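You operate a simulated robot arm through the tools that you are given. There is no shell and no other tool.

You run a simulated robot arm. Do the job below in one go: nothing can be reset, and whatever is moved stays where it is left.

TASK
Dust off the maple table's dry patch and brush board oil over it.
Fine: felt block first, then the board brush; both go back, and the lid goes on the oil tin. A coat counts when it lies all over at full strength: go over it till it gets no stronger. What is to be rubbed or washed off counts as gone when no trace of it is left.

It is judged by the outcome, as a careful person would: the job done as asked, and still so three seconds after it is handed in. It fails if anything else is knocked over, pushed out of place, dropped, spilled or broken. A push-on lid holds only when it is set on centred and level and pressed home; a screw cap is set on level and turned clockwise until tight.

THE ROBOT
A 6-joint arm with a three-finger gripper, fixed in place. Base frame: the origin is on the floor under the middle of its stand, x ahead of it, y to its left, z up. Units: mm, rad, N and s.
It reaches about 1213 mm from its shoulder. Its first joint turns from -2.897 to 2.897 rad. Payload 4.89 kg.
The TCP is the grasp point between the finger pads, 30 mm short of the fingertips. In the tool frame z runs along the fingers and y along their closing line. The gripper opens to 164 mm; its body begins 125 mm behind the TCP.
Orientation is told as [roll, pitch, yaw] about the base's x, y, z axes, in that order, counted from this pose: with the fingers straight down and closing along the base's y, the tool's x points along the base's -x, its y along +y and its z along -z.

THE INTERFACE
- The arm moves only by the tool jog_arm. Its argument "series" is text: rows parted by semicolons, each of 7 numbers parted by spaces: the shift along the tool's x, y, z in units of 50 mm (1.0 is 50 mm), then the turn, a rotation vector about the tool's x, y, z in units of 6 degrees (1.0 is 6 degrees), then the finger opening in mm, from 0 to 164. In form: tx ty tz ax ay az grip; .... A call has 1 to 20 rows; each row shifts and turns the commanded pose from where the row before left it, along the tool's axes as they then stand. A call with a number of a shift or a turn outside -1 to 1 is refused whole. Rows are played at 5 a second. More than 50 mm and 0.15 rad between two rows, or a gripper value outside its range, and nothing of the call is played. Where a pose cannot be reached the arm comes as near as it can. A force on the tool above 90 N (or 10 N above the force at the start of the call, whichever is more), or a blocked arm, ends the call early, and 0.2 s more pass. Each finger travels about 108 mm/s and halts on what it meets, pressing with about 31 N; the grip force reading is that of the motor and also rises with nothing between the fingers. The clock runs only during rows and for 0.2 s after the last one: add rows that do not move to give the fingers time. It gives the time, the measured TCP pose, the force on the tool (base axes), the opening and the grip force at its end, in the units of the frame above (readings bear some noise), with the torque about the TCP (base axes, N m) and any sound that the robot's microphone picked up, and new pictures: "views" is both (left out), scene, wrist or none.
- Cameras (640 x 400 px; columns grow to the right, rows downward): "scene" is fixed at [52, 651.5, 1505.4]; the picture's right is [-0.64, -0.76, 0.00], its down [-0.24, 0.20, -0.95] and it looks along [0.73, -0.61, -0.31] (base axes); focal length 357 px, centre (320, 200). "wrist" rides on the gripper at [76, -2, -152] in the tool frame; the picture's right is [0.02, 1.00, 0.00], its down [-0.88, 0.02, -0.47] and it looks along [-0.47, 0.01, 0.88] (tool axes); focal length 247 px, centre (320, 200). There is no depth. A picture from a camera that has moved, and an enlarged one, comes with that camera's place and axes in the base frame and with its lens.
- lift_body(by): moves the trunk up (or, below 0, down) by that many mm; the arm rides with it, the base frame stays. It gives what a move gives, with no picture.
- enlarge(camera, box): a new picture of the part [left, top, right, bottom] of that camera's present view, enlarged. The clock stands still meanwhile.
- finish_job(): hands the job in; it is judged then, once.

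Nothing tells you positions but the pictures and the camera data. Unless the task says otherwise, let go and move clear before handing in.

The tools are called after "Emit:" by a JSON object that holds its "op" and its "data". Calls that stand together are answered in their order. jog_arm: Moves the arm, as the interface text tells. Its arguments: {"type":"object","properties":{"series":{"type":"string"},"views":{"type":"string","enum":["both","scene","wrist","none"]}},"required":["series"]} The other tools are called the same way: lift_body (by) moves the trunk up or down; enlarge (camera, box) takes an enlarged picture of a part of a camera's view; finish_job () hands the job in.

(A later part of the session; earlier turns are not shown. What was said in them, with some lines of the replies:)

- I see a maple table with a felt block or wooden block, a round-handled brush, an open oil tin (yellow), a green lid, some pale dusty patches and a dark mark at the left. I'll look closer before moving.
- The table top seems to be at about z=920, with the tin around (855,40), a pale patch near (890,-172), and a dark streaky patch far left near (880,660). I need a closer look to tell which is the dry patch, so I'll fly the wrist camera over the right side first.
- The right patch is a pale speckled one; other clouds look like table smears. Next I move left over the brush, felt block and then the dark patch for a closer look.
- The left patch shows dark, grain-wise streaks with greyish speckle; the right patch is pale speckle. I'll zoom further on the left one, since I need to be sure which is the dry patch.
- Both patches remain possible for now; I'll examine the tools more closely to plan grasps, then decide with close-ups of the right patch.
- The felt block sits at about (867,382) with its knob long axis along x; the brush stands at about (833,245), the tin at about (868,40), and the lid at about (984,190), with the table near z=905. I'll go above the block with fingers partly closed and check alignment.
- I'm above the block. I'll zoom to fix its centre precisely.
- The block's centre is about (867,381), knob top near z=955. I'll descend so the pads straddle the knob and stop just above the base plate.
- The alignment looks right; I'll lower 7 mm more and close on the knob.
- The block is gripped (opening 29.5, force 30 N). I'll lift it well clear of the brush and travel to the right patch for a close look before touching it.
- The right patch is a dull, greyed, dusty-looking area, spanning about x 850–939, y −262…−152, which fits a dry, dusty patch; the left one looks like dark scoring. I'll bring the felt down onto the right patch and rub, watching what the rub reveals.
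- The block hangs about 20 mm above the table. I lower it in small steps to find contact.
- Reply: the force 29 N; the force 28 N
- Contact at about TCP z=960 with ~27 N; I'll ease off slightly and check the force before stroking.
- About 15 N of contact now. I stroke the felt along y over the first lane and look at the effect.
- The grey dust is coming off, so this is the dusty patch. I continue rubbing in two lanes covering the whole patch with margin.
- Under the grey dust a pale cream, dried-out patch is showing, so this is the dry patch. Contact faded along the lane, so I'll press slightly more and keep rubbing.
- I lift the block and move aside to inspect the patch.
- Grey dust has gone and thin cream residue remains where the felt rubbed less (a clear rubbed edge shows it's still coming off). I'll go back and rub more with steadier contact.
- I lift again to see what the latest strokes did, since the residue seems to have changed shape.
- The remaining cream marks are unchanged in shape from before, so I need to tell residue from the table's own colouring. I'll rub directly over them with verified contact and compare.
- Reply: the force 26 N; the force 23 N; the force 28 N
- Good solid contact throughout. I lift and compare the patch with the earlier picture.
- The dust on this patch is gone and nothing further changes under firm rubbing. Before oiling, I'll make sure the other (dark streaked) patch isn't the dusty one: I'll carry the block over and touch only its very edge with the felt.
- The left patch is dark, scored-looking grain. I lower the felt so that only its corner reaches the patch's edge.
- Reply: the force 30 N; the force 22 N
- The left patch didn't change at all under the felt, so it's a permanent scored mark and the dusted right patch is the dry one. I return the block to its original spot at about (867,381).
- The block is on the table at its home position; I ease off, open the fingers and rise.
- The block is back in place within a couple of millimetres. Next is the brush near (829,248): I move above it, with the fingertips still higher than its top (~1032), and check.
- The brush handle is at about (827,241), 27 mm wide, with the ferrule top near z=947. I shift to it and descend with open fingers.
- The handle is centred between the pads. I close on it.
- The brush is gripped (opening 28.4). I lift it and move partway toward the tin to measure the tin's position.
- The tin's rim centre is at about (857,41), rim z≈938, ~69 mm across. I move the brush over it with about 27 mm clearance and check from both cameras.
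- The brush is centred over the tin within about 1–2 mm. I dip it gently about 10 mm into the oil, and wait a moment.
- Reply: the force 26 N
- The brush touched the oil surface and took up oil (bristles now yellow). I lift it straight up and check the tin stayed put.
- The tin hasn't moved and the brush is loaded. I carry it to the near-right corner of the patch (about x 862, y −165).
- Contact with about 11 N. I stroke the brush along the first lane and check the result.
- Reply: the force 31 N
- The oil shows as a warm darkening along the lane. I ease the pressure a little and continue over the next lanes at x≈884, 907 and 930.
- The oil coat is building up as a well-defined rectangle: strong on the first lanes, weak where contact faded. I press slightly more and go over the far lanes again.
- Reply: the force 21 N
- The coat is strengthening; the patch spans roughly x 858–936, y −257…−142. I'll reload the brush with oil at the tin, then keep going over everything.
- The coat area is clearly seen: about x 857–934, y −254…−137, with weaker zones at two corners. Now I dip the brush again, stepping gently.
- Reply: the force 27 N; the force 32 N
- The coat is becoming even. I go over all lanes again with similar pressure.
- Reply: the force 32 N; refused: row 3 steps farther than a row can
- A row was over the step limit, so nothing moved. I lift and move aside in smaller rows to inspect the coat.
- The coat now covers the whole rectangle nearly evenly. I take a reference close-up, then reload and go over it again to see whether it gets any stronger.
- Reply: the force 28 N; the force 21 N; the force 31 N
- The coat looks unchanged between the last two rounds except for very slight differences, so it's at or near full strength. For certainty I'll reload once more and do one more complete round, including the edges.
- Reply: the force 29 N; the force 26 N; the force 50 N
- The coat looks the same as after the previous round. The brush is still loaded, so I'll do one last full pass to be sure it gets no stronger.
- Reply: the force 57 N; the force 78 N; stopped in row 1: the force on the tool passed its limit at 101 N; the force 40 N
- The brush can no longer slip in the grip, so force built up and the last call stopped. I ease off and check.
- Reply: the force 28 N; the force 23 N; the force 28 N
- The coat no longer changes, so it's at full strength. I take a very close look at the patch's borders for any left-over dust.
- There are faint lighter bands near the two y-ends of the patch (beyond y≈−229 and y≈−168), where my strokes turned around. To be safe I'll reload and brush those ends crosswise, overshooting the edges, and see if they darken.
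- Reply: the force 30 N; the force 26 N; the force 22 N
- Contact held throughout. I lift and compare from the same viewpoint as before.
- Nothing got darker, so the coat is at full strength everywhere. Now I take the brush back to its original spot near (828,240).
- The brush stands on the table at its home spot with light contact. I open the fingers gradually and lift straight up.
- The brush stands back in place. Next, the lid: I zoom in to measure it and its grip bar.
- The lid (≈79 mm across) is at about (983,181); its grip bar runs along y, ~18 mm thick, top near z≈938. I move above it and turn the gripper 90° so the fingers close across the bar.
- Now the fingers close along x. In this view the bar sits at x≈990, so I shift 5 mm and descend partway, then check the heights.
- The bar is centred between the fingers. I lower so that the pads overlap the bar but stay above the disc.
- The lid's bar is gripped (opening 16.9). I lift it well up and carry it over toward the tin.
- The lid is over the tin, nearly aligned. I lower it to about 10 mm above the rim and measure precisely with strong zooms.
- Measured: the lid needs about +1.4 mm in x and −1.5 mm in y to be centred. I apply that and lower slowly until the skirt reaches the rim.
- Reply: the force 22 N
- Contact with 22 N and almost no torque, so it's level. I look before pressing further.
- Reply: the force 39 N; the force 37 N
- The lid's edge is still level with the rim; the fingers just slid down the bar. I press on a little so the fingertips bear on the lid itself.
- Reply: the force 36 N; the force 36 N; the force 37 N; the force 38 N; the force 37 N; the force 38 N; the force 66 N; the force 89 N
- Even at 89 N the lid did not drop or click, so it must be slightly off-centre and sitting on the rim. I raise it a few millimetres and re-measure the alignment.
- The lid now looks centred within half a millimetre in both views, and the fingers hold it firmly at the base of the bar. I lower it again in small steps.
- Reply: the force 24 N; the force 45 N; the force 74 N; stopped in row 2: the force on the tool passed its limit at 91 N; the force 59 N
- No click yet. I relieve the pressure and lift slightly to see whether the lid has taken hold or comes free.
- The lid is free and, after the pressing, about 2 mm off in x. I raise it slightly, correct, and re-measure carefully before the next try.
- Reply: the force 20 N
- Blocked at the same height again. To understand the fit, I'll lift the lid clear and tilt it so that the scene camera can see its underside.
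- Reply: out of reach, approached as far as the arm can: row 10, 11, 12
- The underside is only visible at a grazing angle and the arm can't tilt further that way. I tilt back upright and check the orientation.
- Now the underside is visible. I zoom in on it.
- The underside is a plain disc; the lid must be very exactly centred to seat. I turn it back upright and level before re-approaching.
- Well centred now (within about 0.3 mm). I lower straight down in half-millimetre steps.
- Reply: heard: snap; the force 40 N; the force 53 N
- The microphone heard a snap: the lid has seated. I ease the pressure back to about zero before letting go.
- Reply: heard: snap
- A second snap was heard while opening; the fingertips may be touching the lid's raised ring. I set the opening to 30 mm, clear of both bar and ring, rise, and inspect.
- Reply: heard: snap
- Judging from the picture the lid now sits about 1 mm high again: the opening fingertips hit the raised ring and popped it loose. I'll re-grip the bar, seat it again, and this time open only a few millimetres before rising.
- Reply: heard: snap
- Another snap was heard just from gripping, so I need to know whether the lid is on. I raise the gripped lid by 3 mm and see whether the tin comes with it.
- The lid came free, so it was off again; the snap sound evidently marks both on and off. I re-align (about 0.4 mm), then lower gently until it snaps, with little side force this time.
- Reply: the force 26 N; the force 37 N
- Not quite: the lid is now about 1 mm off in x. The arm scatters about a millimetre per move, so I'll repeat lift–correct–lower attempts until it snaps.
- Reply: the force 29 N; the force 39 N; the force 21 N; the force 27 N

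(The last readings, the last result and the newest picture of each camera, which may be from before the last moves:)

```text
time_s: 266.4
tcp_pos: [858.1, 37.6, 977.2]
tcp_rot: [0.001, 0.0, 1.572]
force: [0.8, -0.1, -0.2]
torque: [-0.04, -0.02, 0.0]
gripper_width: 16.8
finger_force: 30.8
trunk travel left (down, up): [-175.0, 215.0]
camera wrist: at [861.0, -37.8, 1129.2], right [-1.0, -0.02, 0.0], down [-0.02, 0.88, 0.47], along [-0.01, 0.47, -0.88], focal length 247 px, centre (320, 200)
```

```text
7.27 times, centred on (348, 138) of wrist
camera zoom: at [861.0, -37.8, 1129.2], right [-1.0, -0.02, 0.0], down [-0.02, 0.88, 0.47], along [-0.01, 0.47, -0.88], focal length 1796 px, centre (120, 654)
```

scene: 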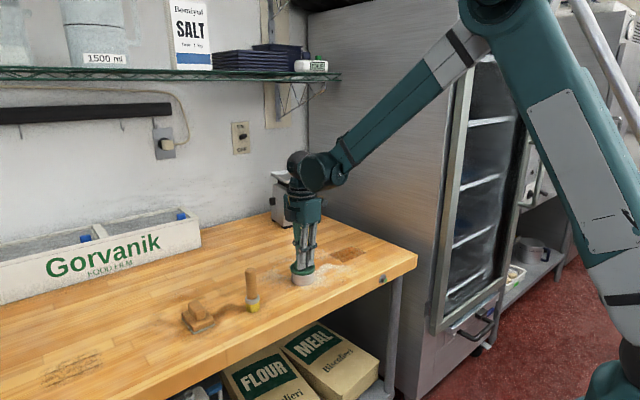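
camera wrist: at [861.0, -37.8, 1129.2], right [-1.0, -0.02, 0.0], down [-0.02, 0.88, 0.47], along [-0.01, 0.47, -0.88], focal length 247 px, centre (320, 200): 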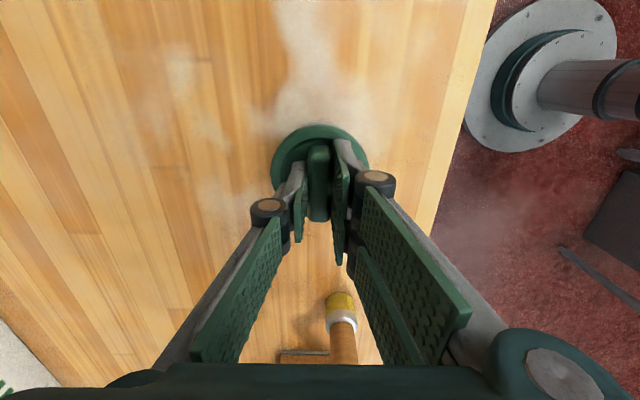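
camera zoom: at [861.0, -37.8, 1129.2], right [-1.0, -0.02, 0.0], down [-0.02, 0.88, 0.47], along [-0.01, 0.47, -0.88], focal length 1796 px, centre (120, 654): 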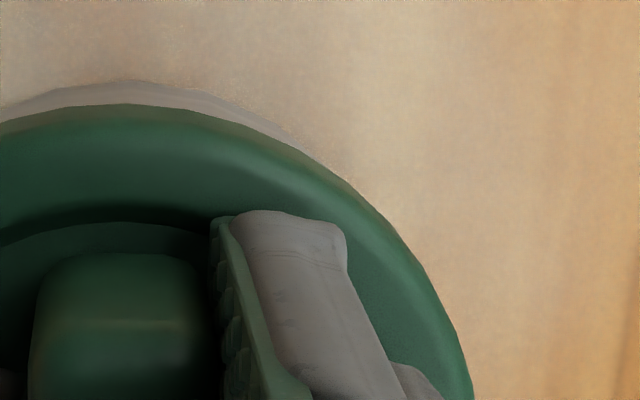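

Hovering and centred to about 0.1–0.3 mm now. I lower straight down.

Emit:
{"op": "jog_arm", "data": {"series": "0 0 0.015 0 0 0 5;0 0 0 0 0 0 5", "views": "none"}}

Emit:
{"op": "jog_arm", "data": {"series": "0 0 0.015 0 0 0 5;0 0 0 0 0 0 5", "views": "none"}}

Emit:
{"op": "jog_arm", "data": {"series": "0 0 0.015 0 0 0 5;0 0 0 0 0 0 5", "views": "none"}}

```text
time_s: 267.0
tcp_pos: [859.7, 38.3, 977.5]
tcp_rot: [-0.001, 0.0, 1.573]
force: [0.6, -0.4, 1.8]
torque: [-0.05, 0.02, -0.01]
gripper_width: 16.7
finger_force: 31.6
trunk travel left (down, up): [-175.0, 215.0]
```

```text
time_s: 267.6
tcp_pos: [859.4, 38.6, 976.0]
tcp_rot: [0.001, -0.001, 1.573]
force: [0.2, 0.0, 10.9]
torque: [0.05, 0.02, 0.0]
gripper_width: 17.0
finger_force: 30.8
trunk travel left (down, up): [-175.0, 215.0]
```

```text
time_s: 268.2
tcp_pos: [858.8, 37.7, 977.7]
tcp_rot: [-0.002, 0.0, 1.573]
force: [2.2, 0.5, 23.0]
torque: [0.02, -0.01, 0.04]
gripper_width: 16.6
finger_force: 31.1
trunk travel left (down, up): [-175.0, 215.0]
```

Emit:
{"op": "jog_arm", "data": {"series": "0 0 0.02 0 0 0 5;0 0 0 0 0 0 5", "views": "none"}}

Emit:
{"op": "jog_arm", "data": {"series": "0 0 0.03 0 0 0 5;0 0 0 0 0 0 5", "views": "none"}}

Emit:
{"op": "jog_arm", "data": {"series": "0 0 0.03 0 0 0 5;0 0 0 0 0 0 5", "views": "none"}}

```text
time_s: 268.8
tcp_pos: [859.7, 37.7, 975.3]
tcp_rot: [-0.002, 0.0, 1.574]
force: [3.2, -0.9, 37.6]
torque: [-0.05, -0.07, 0.0]
gripper_width: 16.4
finger_force: 31.0
trunk travel left (down, up): [-175.0, 215.0]
```

```text
time_s: 269.4
tcp_pos: [858.3, 37.0, 974.7]
tcp_rot: [-0.002, -0.001, 1.572]
force: [5.7, -2.7, 47.8]
torque: [0.12, -0.09, 0.02]
gripper_width: 16.6
finger_force: 30.6
trunk travel left (down, up): [-175.0, 215.0]
```

```text
time_s: 270.0
tcp_pos: [858.3, 38.4, 973.7]
tcp_rot: [-0.005, 0.0, 1.572]
force: [8.1, 0.3, 72.2]
torque: [0.22, -0.09, 0.02]
gripper_width: 16.8
finger_force: 30.9
trunk travel left (down, up): [-175.0, 215.0]
```

Emit:
{"op": "jog_arm", "data": {"series": "0 0 -0.03 0 0 0 5;0 0 -0.06 0 0 0 5;0 0 0 0 0 0 5;0 0 0 0 0 0 5", "views": "wrist"}}

Emit:
{"op": "enlarge", "data": {"camera": "scene", "box": [280, 250, 325, 288]}}

Emit:
{"op": "enlarge", "data": {"camera": "wrist", "box": [265, 110, 320, 165]}}

Emit:
{"op": "enlarge", "data": {"camera": "wrist", "box": [320, 110, 375, 165]}}

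```text
time_s: 271.0
tcp_pos: [860.5, 37.6, 975.3]
tcp_rot: [-0.001, 0.0, 1.572]
force: [-0.8, 0.5, -0.6]
torque: [0.02, 0.02, -0.01]
gripper_width: 16.7
finger_force: 30.7
trunk travel left (down, up): [-175.0, 215.0]
camera wrist: at [861.7, -38.5, 1127.0], right [-1.0, -0.02, 0.0], down [-0.02, 0.88, 0.47], along [-0.01, 0.47, -0.88], focal length 247 px, centre (320, 200)
```

wrist: 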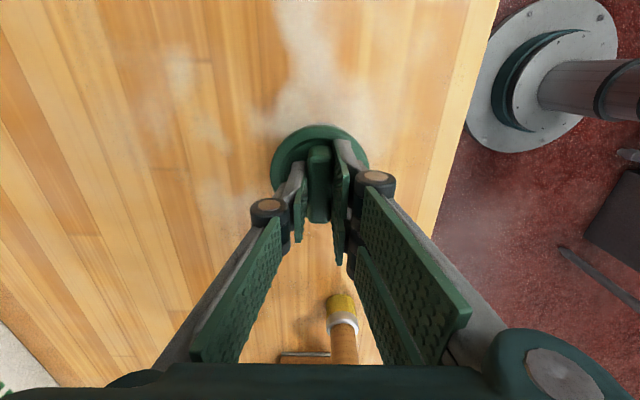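

```text
10.53 times, centred on (302, 269) of scene
camera zoom: at [52.0, 651.5, 1505.4], right [-0.64, -0.76, 0.0], down [-0.24, 0.2, -0.95], along [0.73, -0.61, -0.31], focal length 3760 px, centre (504, -526)
```

zoom: 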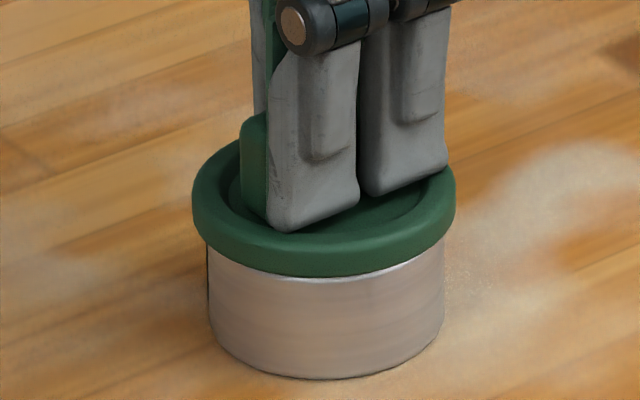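

```text
7.27 times, centred on (292, 138) of wrist
camera zoom: at [861.7, -38.5, 1127.0], right [-1.0, -0.02, 0.0], down [-0.02, 0.88, 0.47], along [-0.01, 0.47, -0.88], focal length 1796 px, centre (520, 654)
```

zoom: 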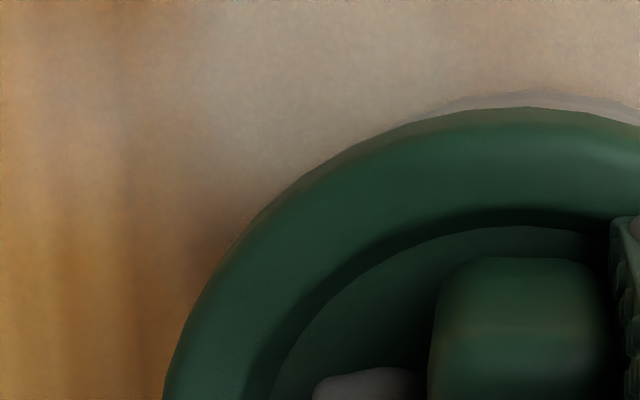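

```text
7.27 times, centred on (348, 138) of wrist
camera zoom: at [861.7, -38.5, 1127.0], right [-1.0, -0.02, 0.0], down [-0.02, 0.88, 0.47], along [-0.01, 0.47, -0.88], focal length 1796 px, centre (120, 654)
```

zoom: 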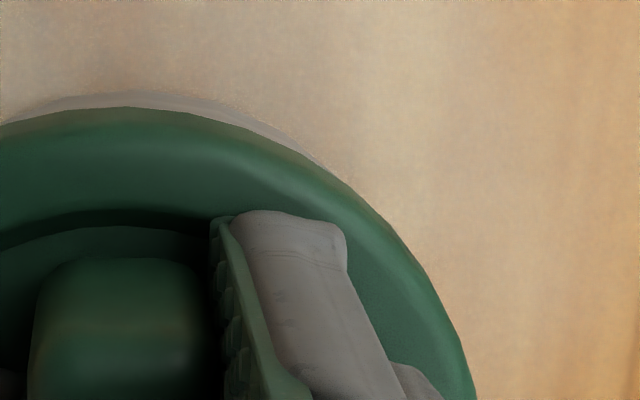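

Emit:
{"op": "jog_arm", "data": {"series": "-0.01 0.014 0 0 0 0 5;0 0 0 0 0 0 5;0 0 0 0 0 0 5", "views": "wrist"}}

Emit:
{"op": "enlarge", "data": {"camera": "scene", "box": [280, 250, 325, 288]}}

Emit:
{"op": "enlarge", "data": {"camera": "wrist", "box": [265, 110, 320, 165]}}

Emit:
{"op": "enlarge", "data": {"camera": "wrist", "box": [320, 110, 375, 165]}}

```text
time_s: 271.8
tcp_pos: [858.7, 38.8, 975.7]
tcp_rot: [0.0, -0.001, 1.572]
force: [1.1, 0.4, 0.2]
torque: [-0.01, -0.01, -0.03]
gripper_width: 16.9
finger_force: 31.0
trunk travel left (down, up): [-175.0, 215.0]
camera wrist: at [860.9, -37.7, 1128.0], right [-1.0, -0.02, 0.0], down [-0.02, 0.88, 0.47], along [-0.01, 0.47, -0.88], focal length 247 px, centre (320, 200)
```

wrist: 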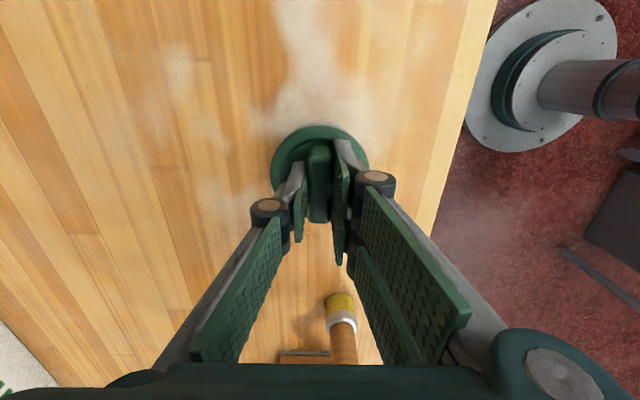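

```text
10.53 times, centred on (302, 269) of scene
camera zoom: at [52.0, 651.5, 1505.4], right [-0.64, -0.76, 0.0], down [-0.24, 0.2, -0.95], along [0.73, -0.61, -0.31], focal length 3760 px, centre (504, -526)
```

zoom: 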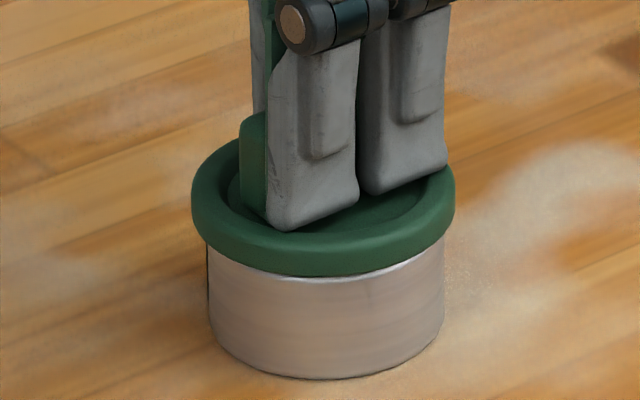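

```text
7.27 times, centred on (292, 138) of wrist
camera zoom: at [860.9, -37.7, 1128.0], right [-1.0, -0.02, 0.0], down [-0.02, 0.88, 0.47], along [-0.01, 0.47, -0.88], focal length 1796 px, centre (520, 654)
```

zoom: 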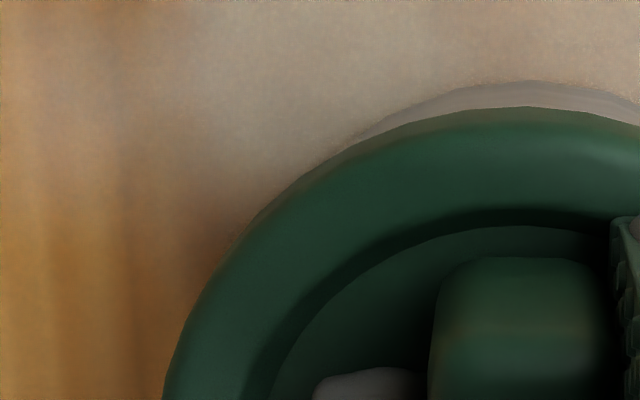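

```text
7.27 times, centred on (348, 138) of wrist
camera zoom: at [860.9, -37.7, 1128.0], right [-1.0, -0.02, 0.0], down [-0.02, 0.88, 0.47], along [-0.01, 0.47, -0.88], focal length 1796 px, centre (120, 654)
```

zoom: 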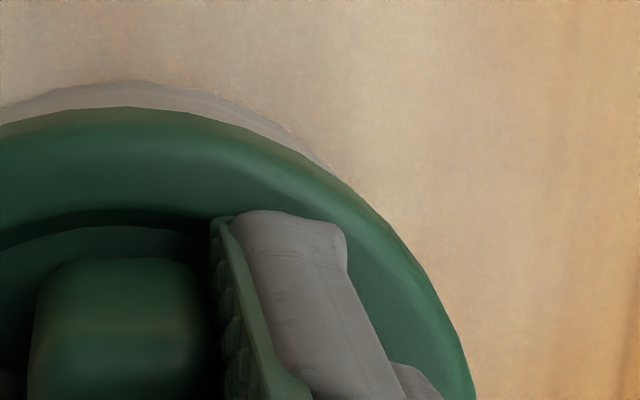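

Emit:
{"op": "jog_arm", "data": {"series": "-0.002 0.009 0 0 0 0 5;0 0 0.01 0 0 0 5;0 0 0 0 0 0 5", "views": "none"}}

Emit:
{"op": "jog_arm", "data": {"series": "0 0 0.015 0 0 0 5;0 0 0 0 0 0 5", "views": "none"}}

Emit:
{"op": "jog_arm", "data": {"series": "0 0 0.015 0 0 0 5;0 0 0 0 0 0 5", "views": "none"}}

```text
time_s: 272.6
tcp_pos: [859.1, 38.6, 975.5]
tcp_rot: [-0.002, 0.001, 1.571]
force: [-1.2, -0.1, 0.0]
torque: [0.0, -0.01, -0.04]
gripper_width: 17.0
finger_force: 30.7
trunk travel left (down, up): [-175.0, 215.0]
```

```text
time_s: 273.2
tcp_pos: [858.9, 39.4, 974.6]
tcp_rot: [0.002, 0.001, 1.571]
force: [2.2, -1.3, 9.9]
torque: [-0.13, -0.01, 0.04]
gripper_width: 16.9
finger_force: 31.0
trunk travel left (down, up): [-175.0, 215.0]
```

```text
time_s: 273.8
tcp_pos: [856.5, 38.7, 972.9]
tcp_rot: [-0.002, 0.001, 1.573]
force: [5.3, -0.6, 27.9]
torque: [-0.12, -0.07, 0.05]
gripper_width: 16.7
finger_force: 30.6
trunk travel left (down, up): [-175.0, 215.0]
```

Still no snap with the lid held. I'll let the lid rest on the rim, release it with only a few millimetres of opening, and then press it from above with closed fingers so that nothing holds it sideways.

Emit:
{"op": "jog_arm", "data": {"series": "0 0 -0.02 0 0 0 5;0 0 0 0 0 0 5", "views": "none"}}

Emit:
{"op": "jog_arm", "data": {"series": "0 0 0 0 0 0 19;0 0 0 0 0 0 22;0 0 0 0 0 0 24;0 0 0 0 0 0 24", "views": "wrist"}}

Emit:
{"op": "enlarge", "data": {"camera": "scene", "box": [280, 250, 325, 288]}}

Emit:
{"op": "enlarge", "data": {"camera": "wrist", "box": [262, 105, 378, 195]}}

```text
time_s: 274.4
tcp_pos: [858.6, 38.9, 974.9]
tcp_rot: [0.0, -0.002, 1.574]
force: [-1.1, -0.2, 14.1]
torque: [-0.05, 0.13, -0.01]
gripper_width: 16.7
finger_force: 31.1
trunk travel left (down, up): [-175.0, 215.0]
```

```text
time_s: 275.4
tcp_pos: [859.0, 38.5, 975.1]
tcp_rot: [0.0, -0.001, 1.572]
force: [0.7, -0.9, 12.3]
torque: [-0.03, 0.01, 0.0]
gripper_width: 22.5
finger_force: 0.1
trunk travel left (down, up): [-175.0, 215.0]
camera wrist: at [860.4, -36.8, 1126.9], right [-1.0, -0.02, 0.0], down [-0.02, 0.88, 0.47], along [-0.01, 0.47, -0.88], focal length 247 px, centre (320, 200)
```

wrist: 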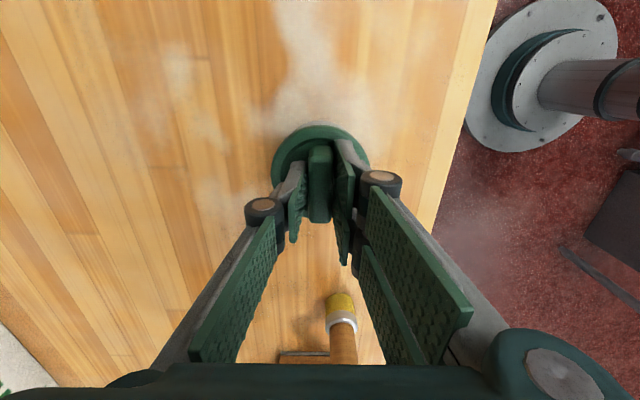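

```text
10.53 times, centred on (302, 269) of scene
camera zoom: at [52.0, 651.5, 1505.4], right [-0.64, -0.76, 0.0], down [-0.24, 0.2, -0.95], along [0.73, -0.61, -0.31], focal length 3760 px, centre (504, -526)
```

zoom: 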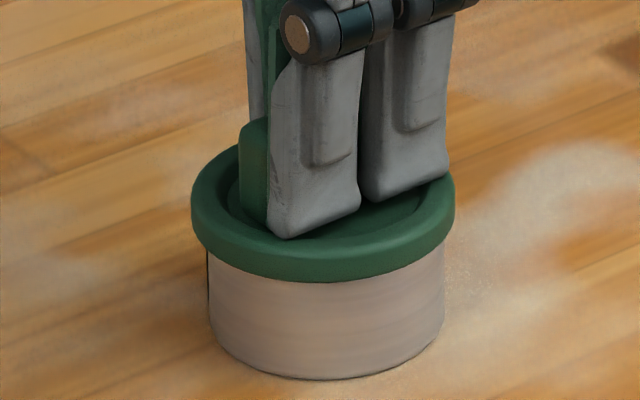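

```text
4.44 times, centred on (320, 150) of wrist
camera zoom: at [860.4, -36.8, 1126.9], right [-1.0, -0.02, 0.0], down [-0.02, 0.88, 0.47], along [-0.01, 0.47, -0.88], focal length 1098 px, centre (320, 422)
```

zoom: 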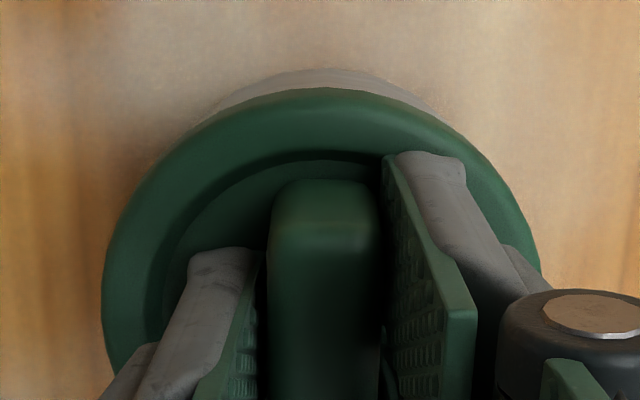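

Emit:
{"op": "jog_arm", "data": {"series": "0 0 0.015 0 0 0 24;0 0 0 0 0 0 24", "views": "none"}}

Emit:
{"op": "jog_arm", "data": {"series": "0 0 0.02 0 0 0 24;0 0 0 0 0 0 24", "views": "none"}}

```text
time_s: 276.0
tcp_pos: [857.9, 39.7, 973.9]
tcp_rot: [-0.001, 0.0, 1.572]
force: [0.9, -0.4, 22.9]
torque: [-0.02, 0.06, -0.02]
gripper_width: 23.7
finger_force: 0.1
trunk travel left (down, up): [-175.0, 215.0]
```

```text
time_s: 276.6
tcp_pos: [858.0, 39.0, 973.8]
tcp_rot: [-0.003, -0.001, 1.573]
force: [1.5, -1.8, 40.3]
torque: [-0.03, -0.07, -0.03]
gripper_width: 25.1
finger_force: 0.1
trunk travel left (down, up): [-175.0, 215.0]
```

Emit:
{"op": "jog_arm", "data": {"series": "0 0 -0.04 0 0 0 24;0 0 0 0 0 0 24;0 0 -0.2 0 0 0 24;0 0 -0.8 0 0 0 24;0 0 0 0 0 0 24", "views": "both"}}

Emit:
{"op": "enlarge", "data": {"camera": "scene", "box": [280, 250, 325, 288]}}

Emit:
{"op": "enlarge", "data": {"camera": "scene", "box": [298, 256, 332, 288]}}

```text
time_s: 277.8
tcp_pos: [859.3, 36.2, 1024.7]
tcp_rot: [0.0, -0.001, 1.573]
force: [-1.2, -0.1, 0.2]
torque: [-0.02, -0.04, -0.04]
gripper_width: 24.3
finger_force: 0.1
trunk travel left (down, up): [-175.0, 215.0]
heard: snap
camera wrist: at [860.8, -38.4, 1177.3], right [-1.0, -0.02, 0.0], down [-0.02, 0.88, 0.47], along [-0.01, 0.47, -0.88], focal length 247 px, centre (320, 200)
```

scene: 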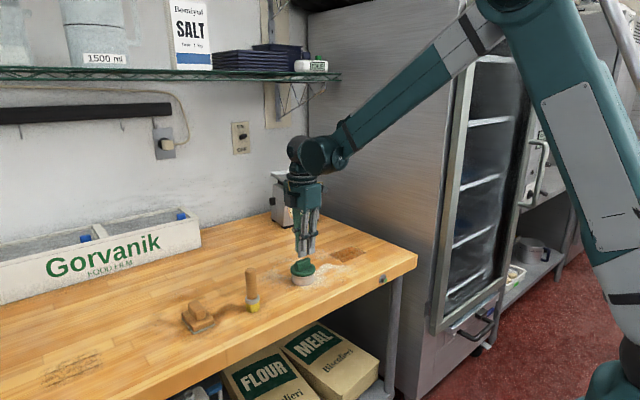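
wrist: 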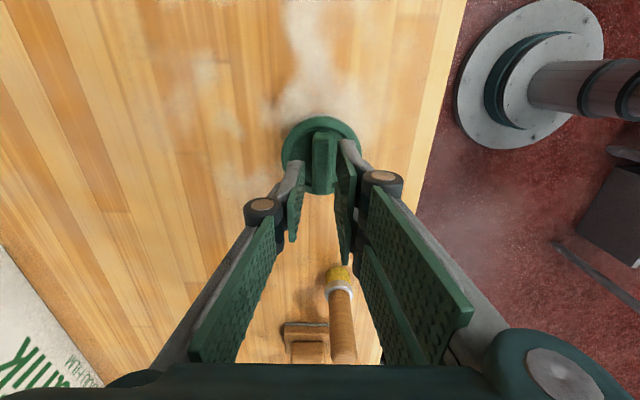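

```text
10.53 times, centred on (302, 269) of scene
camera zoom: at [52.0, 651.5, 1505.4], right [-0.64, -0.76, 0.0], down [-0.24, 0.2, -0.95], along [0.73, -0.61, -0.31], focal length 3760 px, centre (504, -526)
```

zoom: 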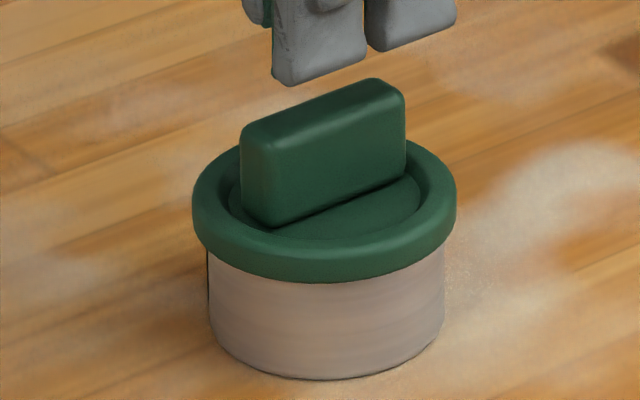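

```text
12.50 times, centred on (315, 272) of scene
camera zoom: at [52.0, 651.5, 1505.4], right [-0.64, -0.76, 0.0], down [-0.24, 0.2, -0.95], along [0.73, -0.61, -0.31], focal length 4465 px, centre (382, -700)
```

zoom: 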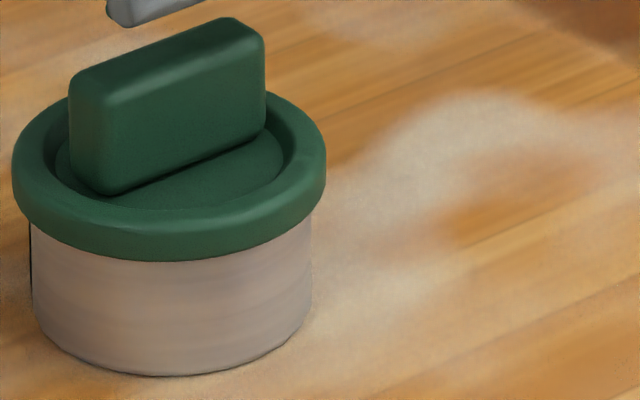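

A snap came as the fingers let go, and the lid now sits visibly lower (about 1.6 mm) than when it was loose, with no rim showing: it looks seated. I'll close the fingers above the bar and check alignment for one gentle press straight down to make sure it's home.

Emit:
{"op": "jog_arm", "data": {"series": "0 0 -0.1 0 0 0 10;0 0 0 0 0 0 0;0 0 0 0 0 0 0;0 0 0 0 0 0 0", "views": "wrist"}}

Emit:
{"op": "enlarge", "data": {"camera": "wrist", "box": [250, 90, 390, 220]}}

Emit:
{"op": "enlarge", "data": {"camera": "scene", "box": [274, 225, 334, 290]}}

```text
time_s: 278.8
tcp_pos: [858.5, 38.9, 1030.2]
tcp_rot: [0.0, 0.0, 1.572]
force: [-0.2, -0.7, -0.4]
torque: [0.0, 0.01, 0.01]
gripper_width: 0.0
finger_force: 30.9
trunk travel left (down, up): [-175.0, 215.0]
camera wrist: at [860.5, -38.1, 1182.0], right [-1.0, -0.02, 0.0], down [-0.02, 0.88, 0.47], along [-0.01, 0.47, -0.88], focal length 247 px, centre (320, 200)
```

wrist: 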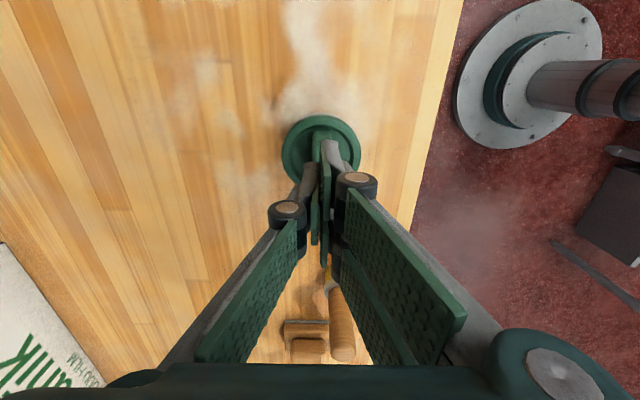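

```text
3.08 times, centred on (320, 155) of wrist
camera zoom: at [860.5, -38.1, 1182.0], right [-1.0, -0.02, 0.0], down [-0.02, 0.88, 0.47], along [-0.01, 0.47, -0.88], focal length 760 px, centre (320, 338)
```

zoom: 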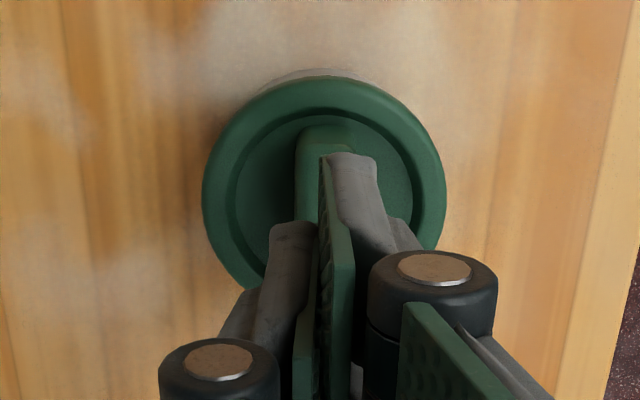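

```text
6.15 times, centred on (304, 258) of scene
camera zoom: at [52.0, 651.5, 1505.4], right [-0.64, -0.76, 0.0], down [-0.24, 0.2, -0.95], along [0.73, -0.61, -0.31], focal length 2198 px, centre (418, -154)
```

zoom: 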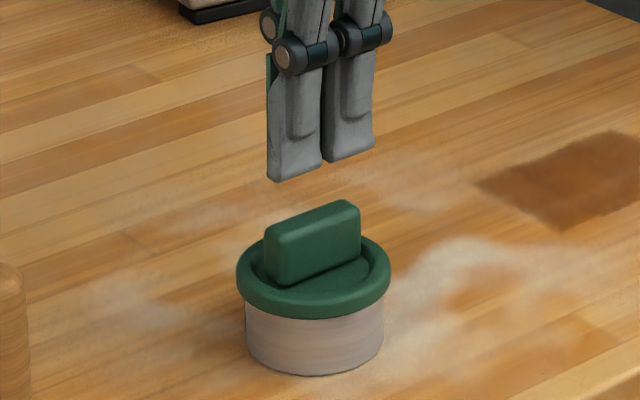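

Emit:
{"op": "jog_arm", "data": {"series": "0 0.01 0.25 0 0 0 0;0 0 0.2 0 0 0 0;0 0 0 0 0 0 0", "views": "none"}}

Emit:
{"op": "jog_arm", "data": {"series": "0 0 0.04 0 0 0 0;0 0 0 0 0 0 0", "views": "none"}}

Emit:
{"op": "jog_arm", "data": {"series": "0 0 0.03 0 0 0 0;0 0 0 0 0 0 0", "views": "none"}}

```text
time_s: 279.6
tcp_pos: [858.2, 36.7, 1007.5]
tcp_rot: [-0.001, 0.003, 1.574]
force: [-0.1, -0.6, -0.6]
torque: [0.0, 0.01, -0.02]
gripper_width: 0.0
finger_force: 30.7
trunk travel left (down, up): [-175.0, 215.0]
```

```text
time_s: 280.2
tcp_pos: [858.8, 37.0, 1004.9]
tcp_rot: [0.0, -0.001, 1.572]
force: [0.3, -0.6, -0.1]
torque: [-0.02, -0.01, -0.03]
gripper_width: 0.0
finger_force: 31.7
trunk travel left (down, up): [-175.0, 215.0]
```

```text
time_s: 280.8
tcp_pos: [858.4, 38.5, 1005.0]
tcp_rot: [-0.001, 0.001, 1.572]
force: [0.7, 0.7, 0.4]
torque: [0.01, 0.02, 0.03]
gripper_width: 0.0
finger_force: 30.9
trunk travel left (down, up): [-175.0, 215.0]
```

Emit:
{"op": "jog_arm", "data": {"series": "0 0 0.03 0 0 0 0;0 0 0 0 0 0 0", "views": "none"}}

Emit:
{"op": "jog_arm", "data": {"series": "0 0 0.03 0 0 0 0;0 0 0 0 0 0 0", "views": "none"}}

Emit:
{"op": "enlarge", "data": {"camera": "scene", "box": [280, 244, 325, 288]}}

```text
time_s: 281.4
tcp_pos: [859.4, 38.3, 1002.1]
tcp_rot: [-0.001, 0.002, 1.573]
force: [0.9, 0.4, 0.0]
torque: [-0.01, -0.04, 0.02]
gripper_width: 0.0
finger_force: 30.9
trunk travel left (down, up): [-175.0, 215.0]
```

```text
time_s: 282.0
tcp_pos: [858.4, 38.3, 1000.8]
tcp_rot: [-0.001, 0.001, 1.572]
force: [-0.4, 0.1, -0.1]
torque: [-0.04, -0.03, 0.04]
gripper_width: 0.0
finger_force: 31.0
trunk travel left (down, up): [-175.0, 215.0]
```

```text
9.09 times, centred on (302, 266) of scene
camera zoom: at [52.0, 651.5, 1505.4], right [-0.64, -0.76, 0.0], down [-0.24, 0.2, -0.95], along [0.73, -0.61, -0.31], focal length 3248 px, centre (479, -400)
```

zoom: 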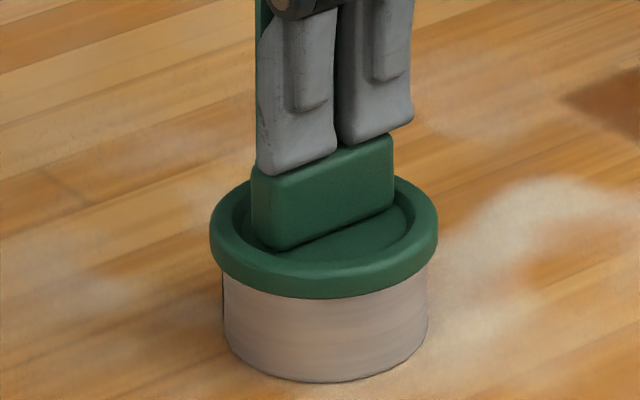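

Emit:
{"op": "jog_arm", "data": {"series": "0 0 0.03 0 0 0 0;0 0 0 0 0 0 0", "views": "none"}}

Emit:
{"op": "jog_arm", "data": {"series": "0 0 0.02 0 0 0 0;0 0 0 0 0 0 0", "views": "none"}}

Emit:
{"op": "jog_arm", "data": {"series": "0 0 0.02 0 0 0 0;0 0 0 0 0 0 0", "views": "none"}}

```text
time_s: 282.6
tcp_pos: [858.3, 37.3, 999.1]
tcp_rot: [0.0, 0.001, 1.572]
force: [3.5, 0.0, 9.8]
torque: [0.01, -0.08, -0.01]
gripper_width: 5.9
finger_force: 31.2
trunk travel left (down, up): [-175.0, 215.0]
```

```text
time_s: 283.2
tcp_pos: [858.2, 39.0, 998.1]
tcp_rot: [-0.002, 0.0, 1.574]
force: [11.4, 0.5, 38.6]
torque: [0.01, -0.35, -0.04]
gripper_width: 6.0
finger_force: 30.5
trunk travel left (down, up): [-175.0, 215.0]
```

```text
time_s: 283.8
tcp_pos: [856.9, 37.9, 999.4]
tcp_rot: [-0.004, 0.0, 1.572]
force: [18.4, 1.8, 66.8]
torque: [0.07, -0.6, -0.03]
gripper_width: 5.9
finger_force: 31.1
trunk travel left (down, up): [-175.0, 215.0]
```

Pressed firmly at about 67 N without any change, so the lid is home. The fingertips wedge slightly on the bar's rounded top, so I ease off, open a little so as not to pull it, and then rise.

Emit:
{"op": "jog_arm", "data": {"series": "0 0 -0.025 0 0 0 0;0 0 0 0 0 0 10;0 0 0 0 0 0 24;0 0 0 0 0 0 24", "views": "none"}}

Emit:
{"op": "enlarge", "data": {"camera": "scene", "box": [280, 250, 325, 288]}}

```text
time_s: 284.8
tcp_pos: [857.3, 37.4, 999.4]
tcp_rot: [0.0, -0.001, 1.574]
force: [0.3, 0.5, 33.0]
torque: [0.09, 0.05, -0.02]
gripper_width: 21.1
finger_force: 10.5
trunk travel left (down, up): [-175.0, 215.0]
```

```text
10.53 times, centred on (302, 269) of scene
camera zoom: at [52.0, 651.5, 1505.4], right [-0.64, -0.76, 0.0], down [-0.24, 0.2, -0.95], along [0.73, -0.61, -0.31], focal length 3760 px, centre (504, -526)
```

zoom: 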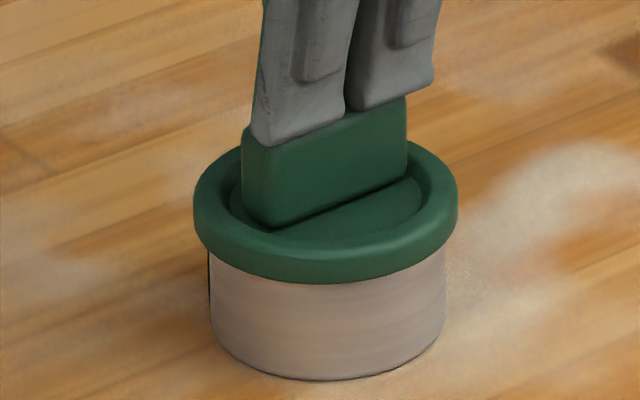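

Emit:
{"op": "jog_arm", "data": {"series": "0 0 -0.02 0 0 0 24;0 0 -0.03 0 0 0 24;0 0 0 0 0 0 24;0 0 -0.2 0 0 0 24;0 0 -0.8 0 0 0 24;0 0 -0.9 0 0 0 24;0 0 0 0 0 0 24", "views": "both"}}

Emit:
{"op": "enlarge", "data": {"camera": "scene", "box": [280, 250, 325, 288]}}

Emit:
{"op": "enlarge", "data": {"camera": "scene", "box": [298, 256, 332, 288]}}

Emit:
{"op": "enlarge", "data": {"camera": "wrist", "box": [250, 90, 390, 220]}}

```text
time_s: 286.4
tcp_pos: [857.9, 37.8, 1096.6]
tcp_rot: [-0.001, 0.0, 1.574]
force: [-0.2, 0.0, -0.3]
torque: [-0.01, -0.1, -0.03]
gripper_width: 24.3
finger_force: 0.1
trunk travel left (down, up): [-175.0, 215.0]
camera wrist: at [860.8, -38.2, 1248.3], right [-1.0, -0.02, 0.0], down [-0.02, 0.88, 0.47], along [-0.01, 0.47, -0.88], focal length 247 px, centre (320, 200)
```

scene: 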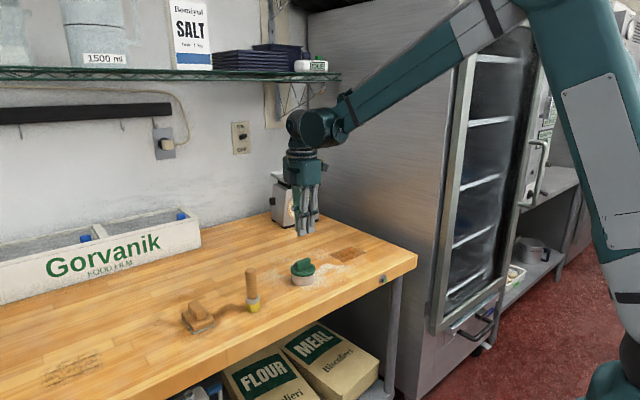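
wrist: 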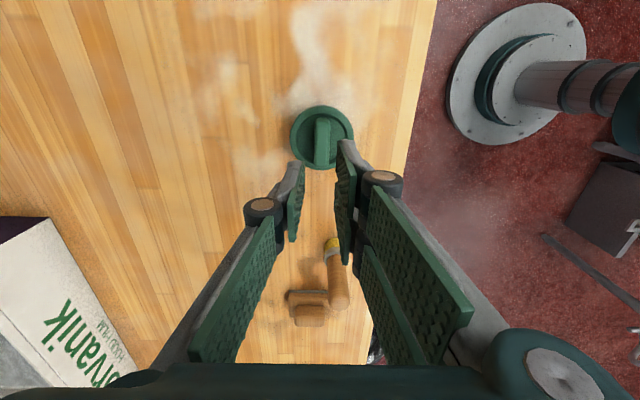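

```text
10.53 times, centred on (302, 269) of scene
camera zoom: at [52.0, 651.5, 1505.4], right [-0.64, -0.76, 0.0], down [-0.24, 0.2, -0.95], along [0.73, -0.61, -0.31], focal length 3760 px, centre (504, -526)
```

zoom: 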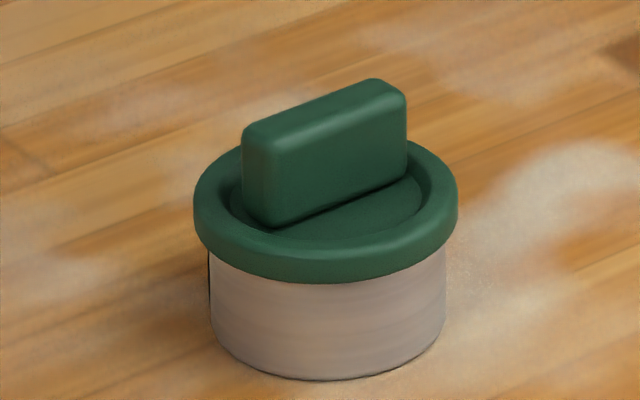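

```text
12.50 times, centred on (315, 272) of scene
camera zoom: at [52.0, 651.5, 1505.4], right [-0.64, -0.76, 0.0], down [-0.24, 0.2, -0.95], along [0.73, -0.61, -0.31], focal length 4465 px, centre (382, -700)
```

zoom: 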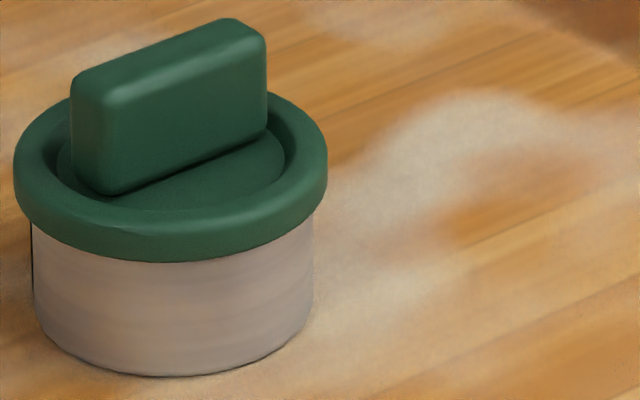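

```text
3.08 times, centred on (320, 155) of wrist
camera zoom: at [860.8, -38.2, 1248.3], right [-1.0, -0.02, 0.0], down [-0.02, 0.88, 0.47], along [-0.01, 0.47, -0.88], focal length 760 px, centre (320, 338)
```

zoom: 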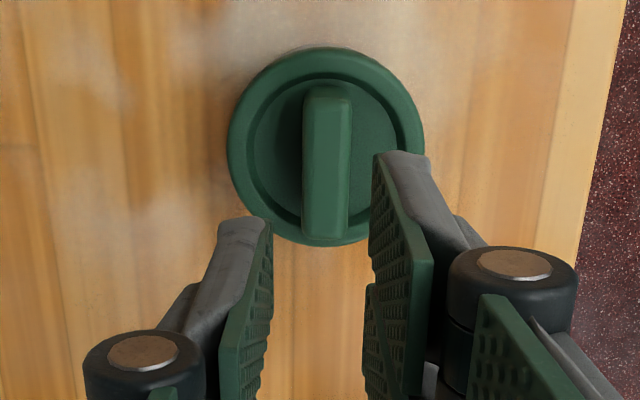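

No further sound, the lid sits level, low and centred, and is released. I move the arm up and back clear, then do a final check of everything.

Emit:
{"op": "jog_arm", "data": {"series": "0 0 -0.9 0 0 0 40;0 0 -0.9 0 0 0 60;0 0 -0.9 0 0 0 80;0 0.6 -0.6 0 0 0 100;0 0.9 0 0 0 0 120;0 0.9 0 0 0 0 140;0 0.9 0 0 0 0 160;0 0.9 0 0 0 0 160;0 0 0 0 0 0 160", "views": "both"}}

Emit:
{"op": "enlarge", "data": {"camera": "scene", "box": [160, 230, 400, 350]}}

Emit:
{"op": "enlarge", "data": {"camera": "scene", "box": [280, 240, 380, 290]}}

```text
time_s: 288.4
tcp_pos: [648.0, 38.7, 1263.3]
tcp_rot: [-0.001, -0.001, 1.57]
force: [-0.7, -0.2, -0.1]
torque: [0.01, -0.18, -0.02]
gripper_width: 160.2
finger_force: 0.1
trunk travel left (down, up): [-175.0, 215.0]
camera wrist: at [648.2, -37.7, 1415.5], right [-1.0, -0.02, 0.0], down [-0.02, 0.88, 0.47], along [-0.01, 0.47, -0.88], focal length 247 px, centre (320, 200)
```

scene: 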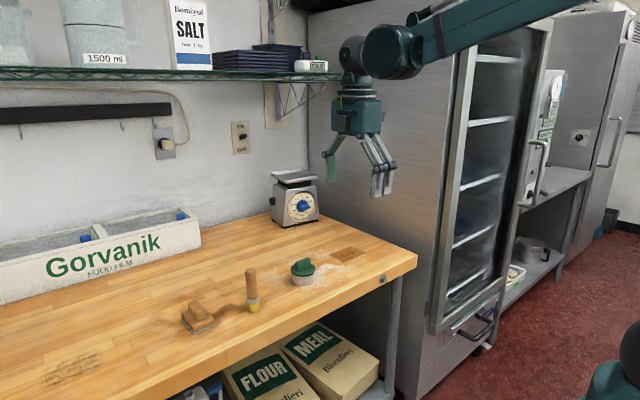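
wrist: 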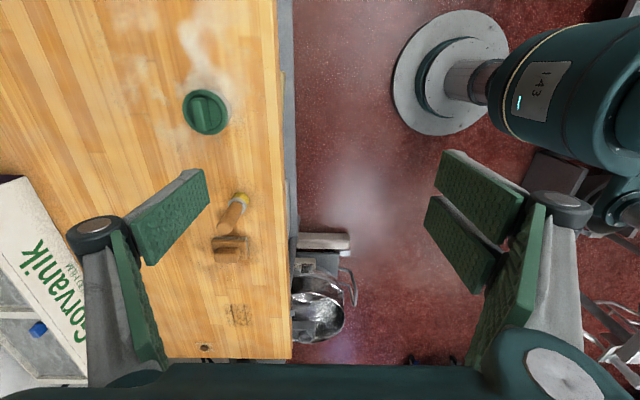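

```text
2.67 times, centred on (280, 290) of scene
camera zoom: at [52.0, 651.5, 1505.4], right [-0.64, -0.76, 0.0], down [-0.24, 0.2, -0.95], along [0.73, -0.61, -0.31], focal length 953 px, centre (427, -40)
```

zoom: 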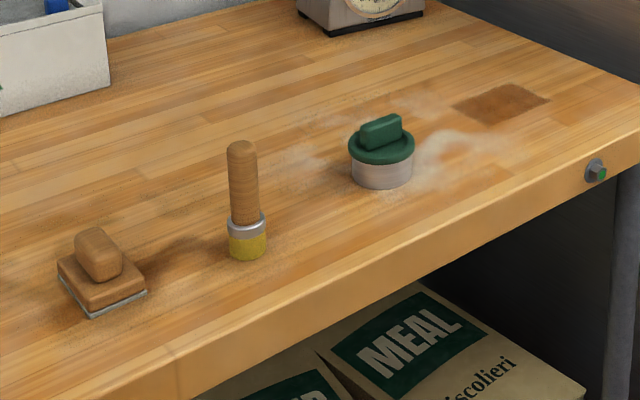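

```text
6.40 times, centred on (330, 265) of scene
camera zoom: at [52.0, 651.5, 1505.4], right [-0.64, -0.76, 0.0], down [-0.24, 0.2, -0.95], along [0.73, -0.61, -0.31], focal length 2286 px, centre (256, -216)
```

zoom: 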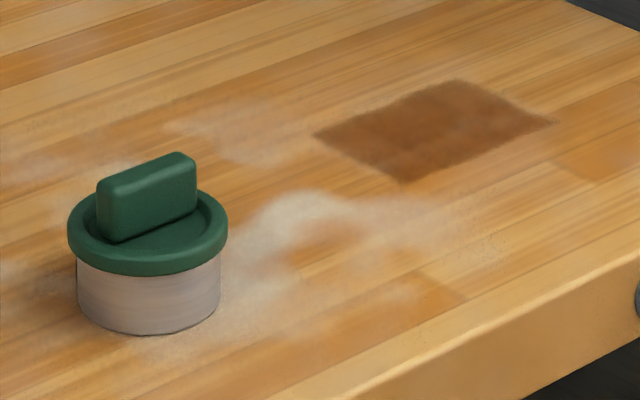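

Everything looks in order: the dry patch is dusted and evenly oiled, the felt block and brush stand in their original places, and the lid sits level and held down on the tin. The arm is clear of the table, so I hand the job in.

Emit:
{"op": "finish_job", "data": {}}

```text
The job is handed in.
```

I dusted the pale dry patch on the right of the table and oiled it. The felt block and brush are back within a few millimetres of where they stood. The lid is on the oil tin, the arm is clear of the table, and the job is handed in.

- **Dusting:** the grey dust came off with the felt. Rubbing firmly again made no further difference. Some cream marks remained that no rubbing changed, so I took them for the table's own colouring.
- **Oil:** the coat covers the whole patch. I reloaded the brush and went over it several times, and the last two passes made it no darker.
- **Which patch:** I took the pale, dusty patch as the dry one. The dark streaked mark on the far left did not change when I touched its edge with the felt, so I left it alone and did not oil it.
- **Lid:** it took several tries to seat and popped loose at least once when I let go. It now sits about 1 mm lower than when it was loose, and pressing it again at about 67 N changed nothing. I did not pull on it to test the hold, because gripping it had popped it off before.
- **Tin:** it shifted by about 1 mm while I was pressing the lid on.
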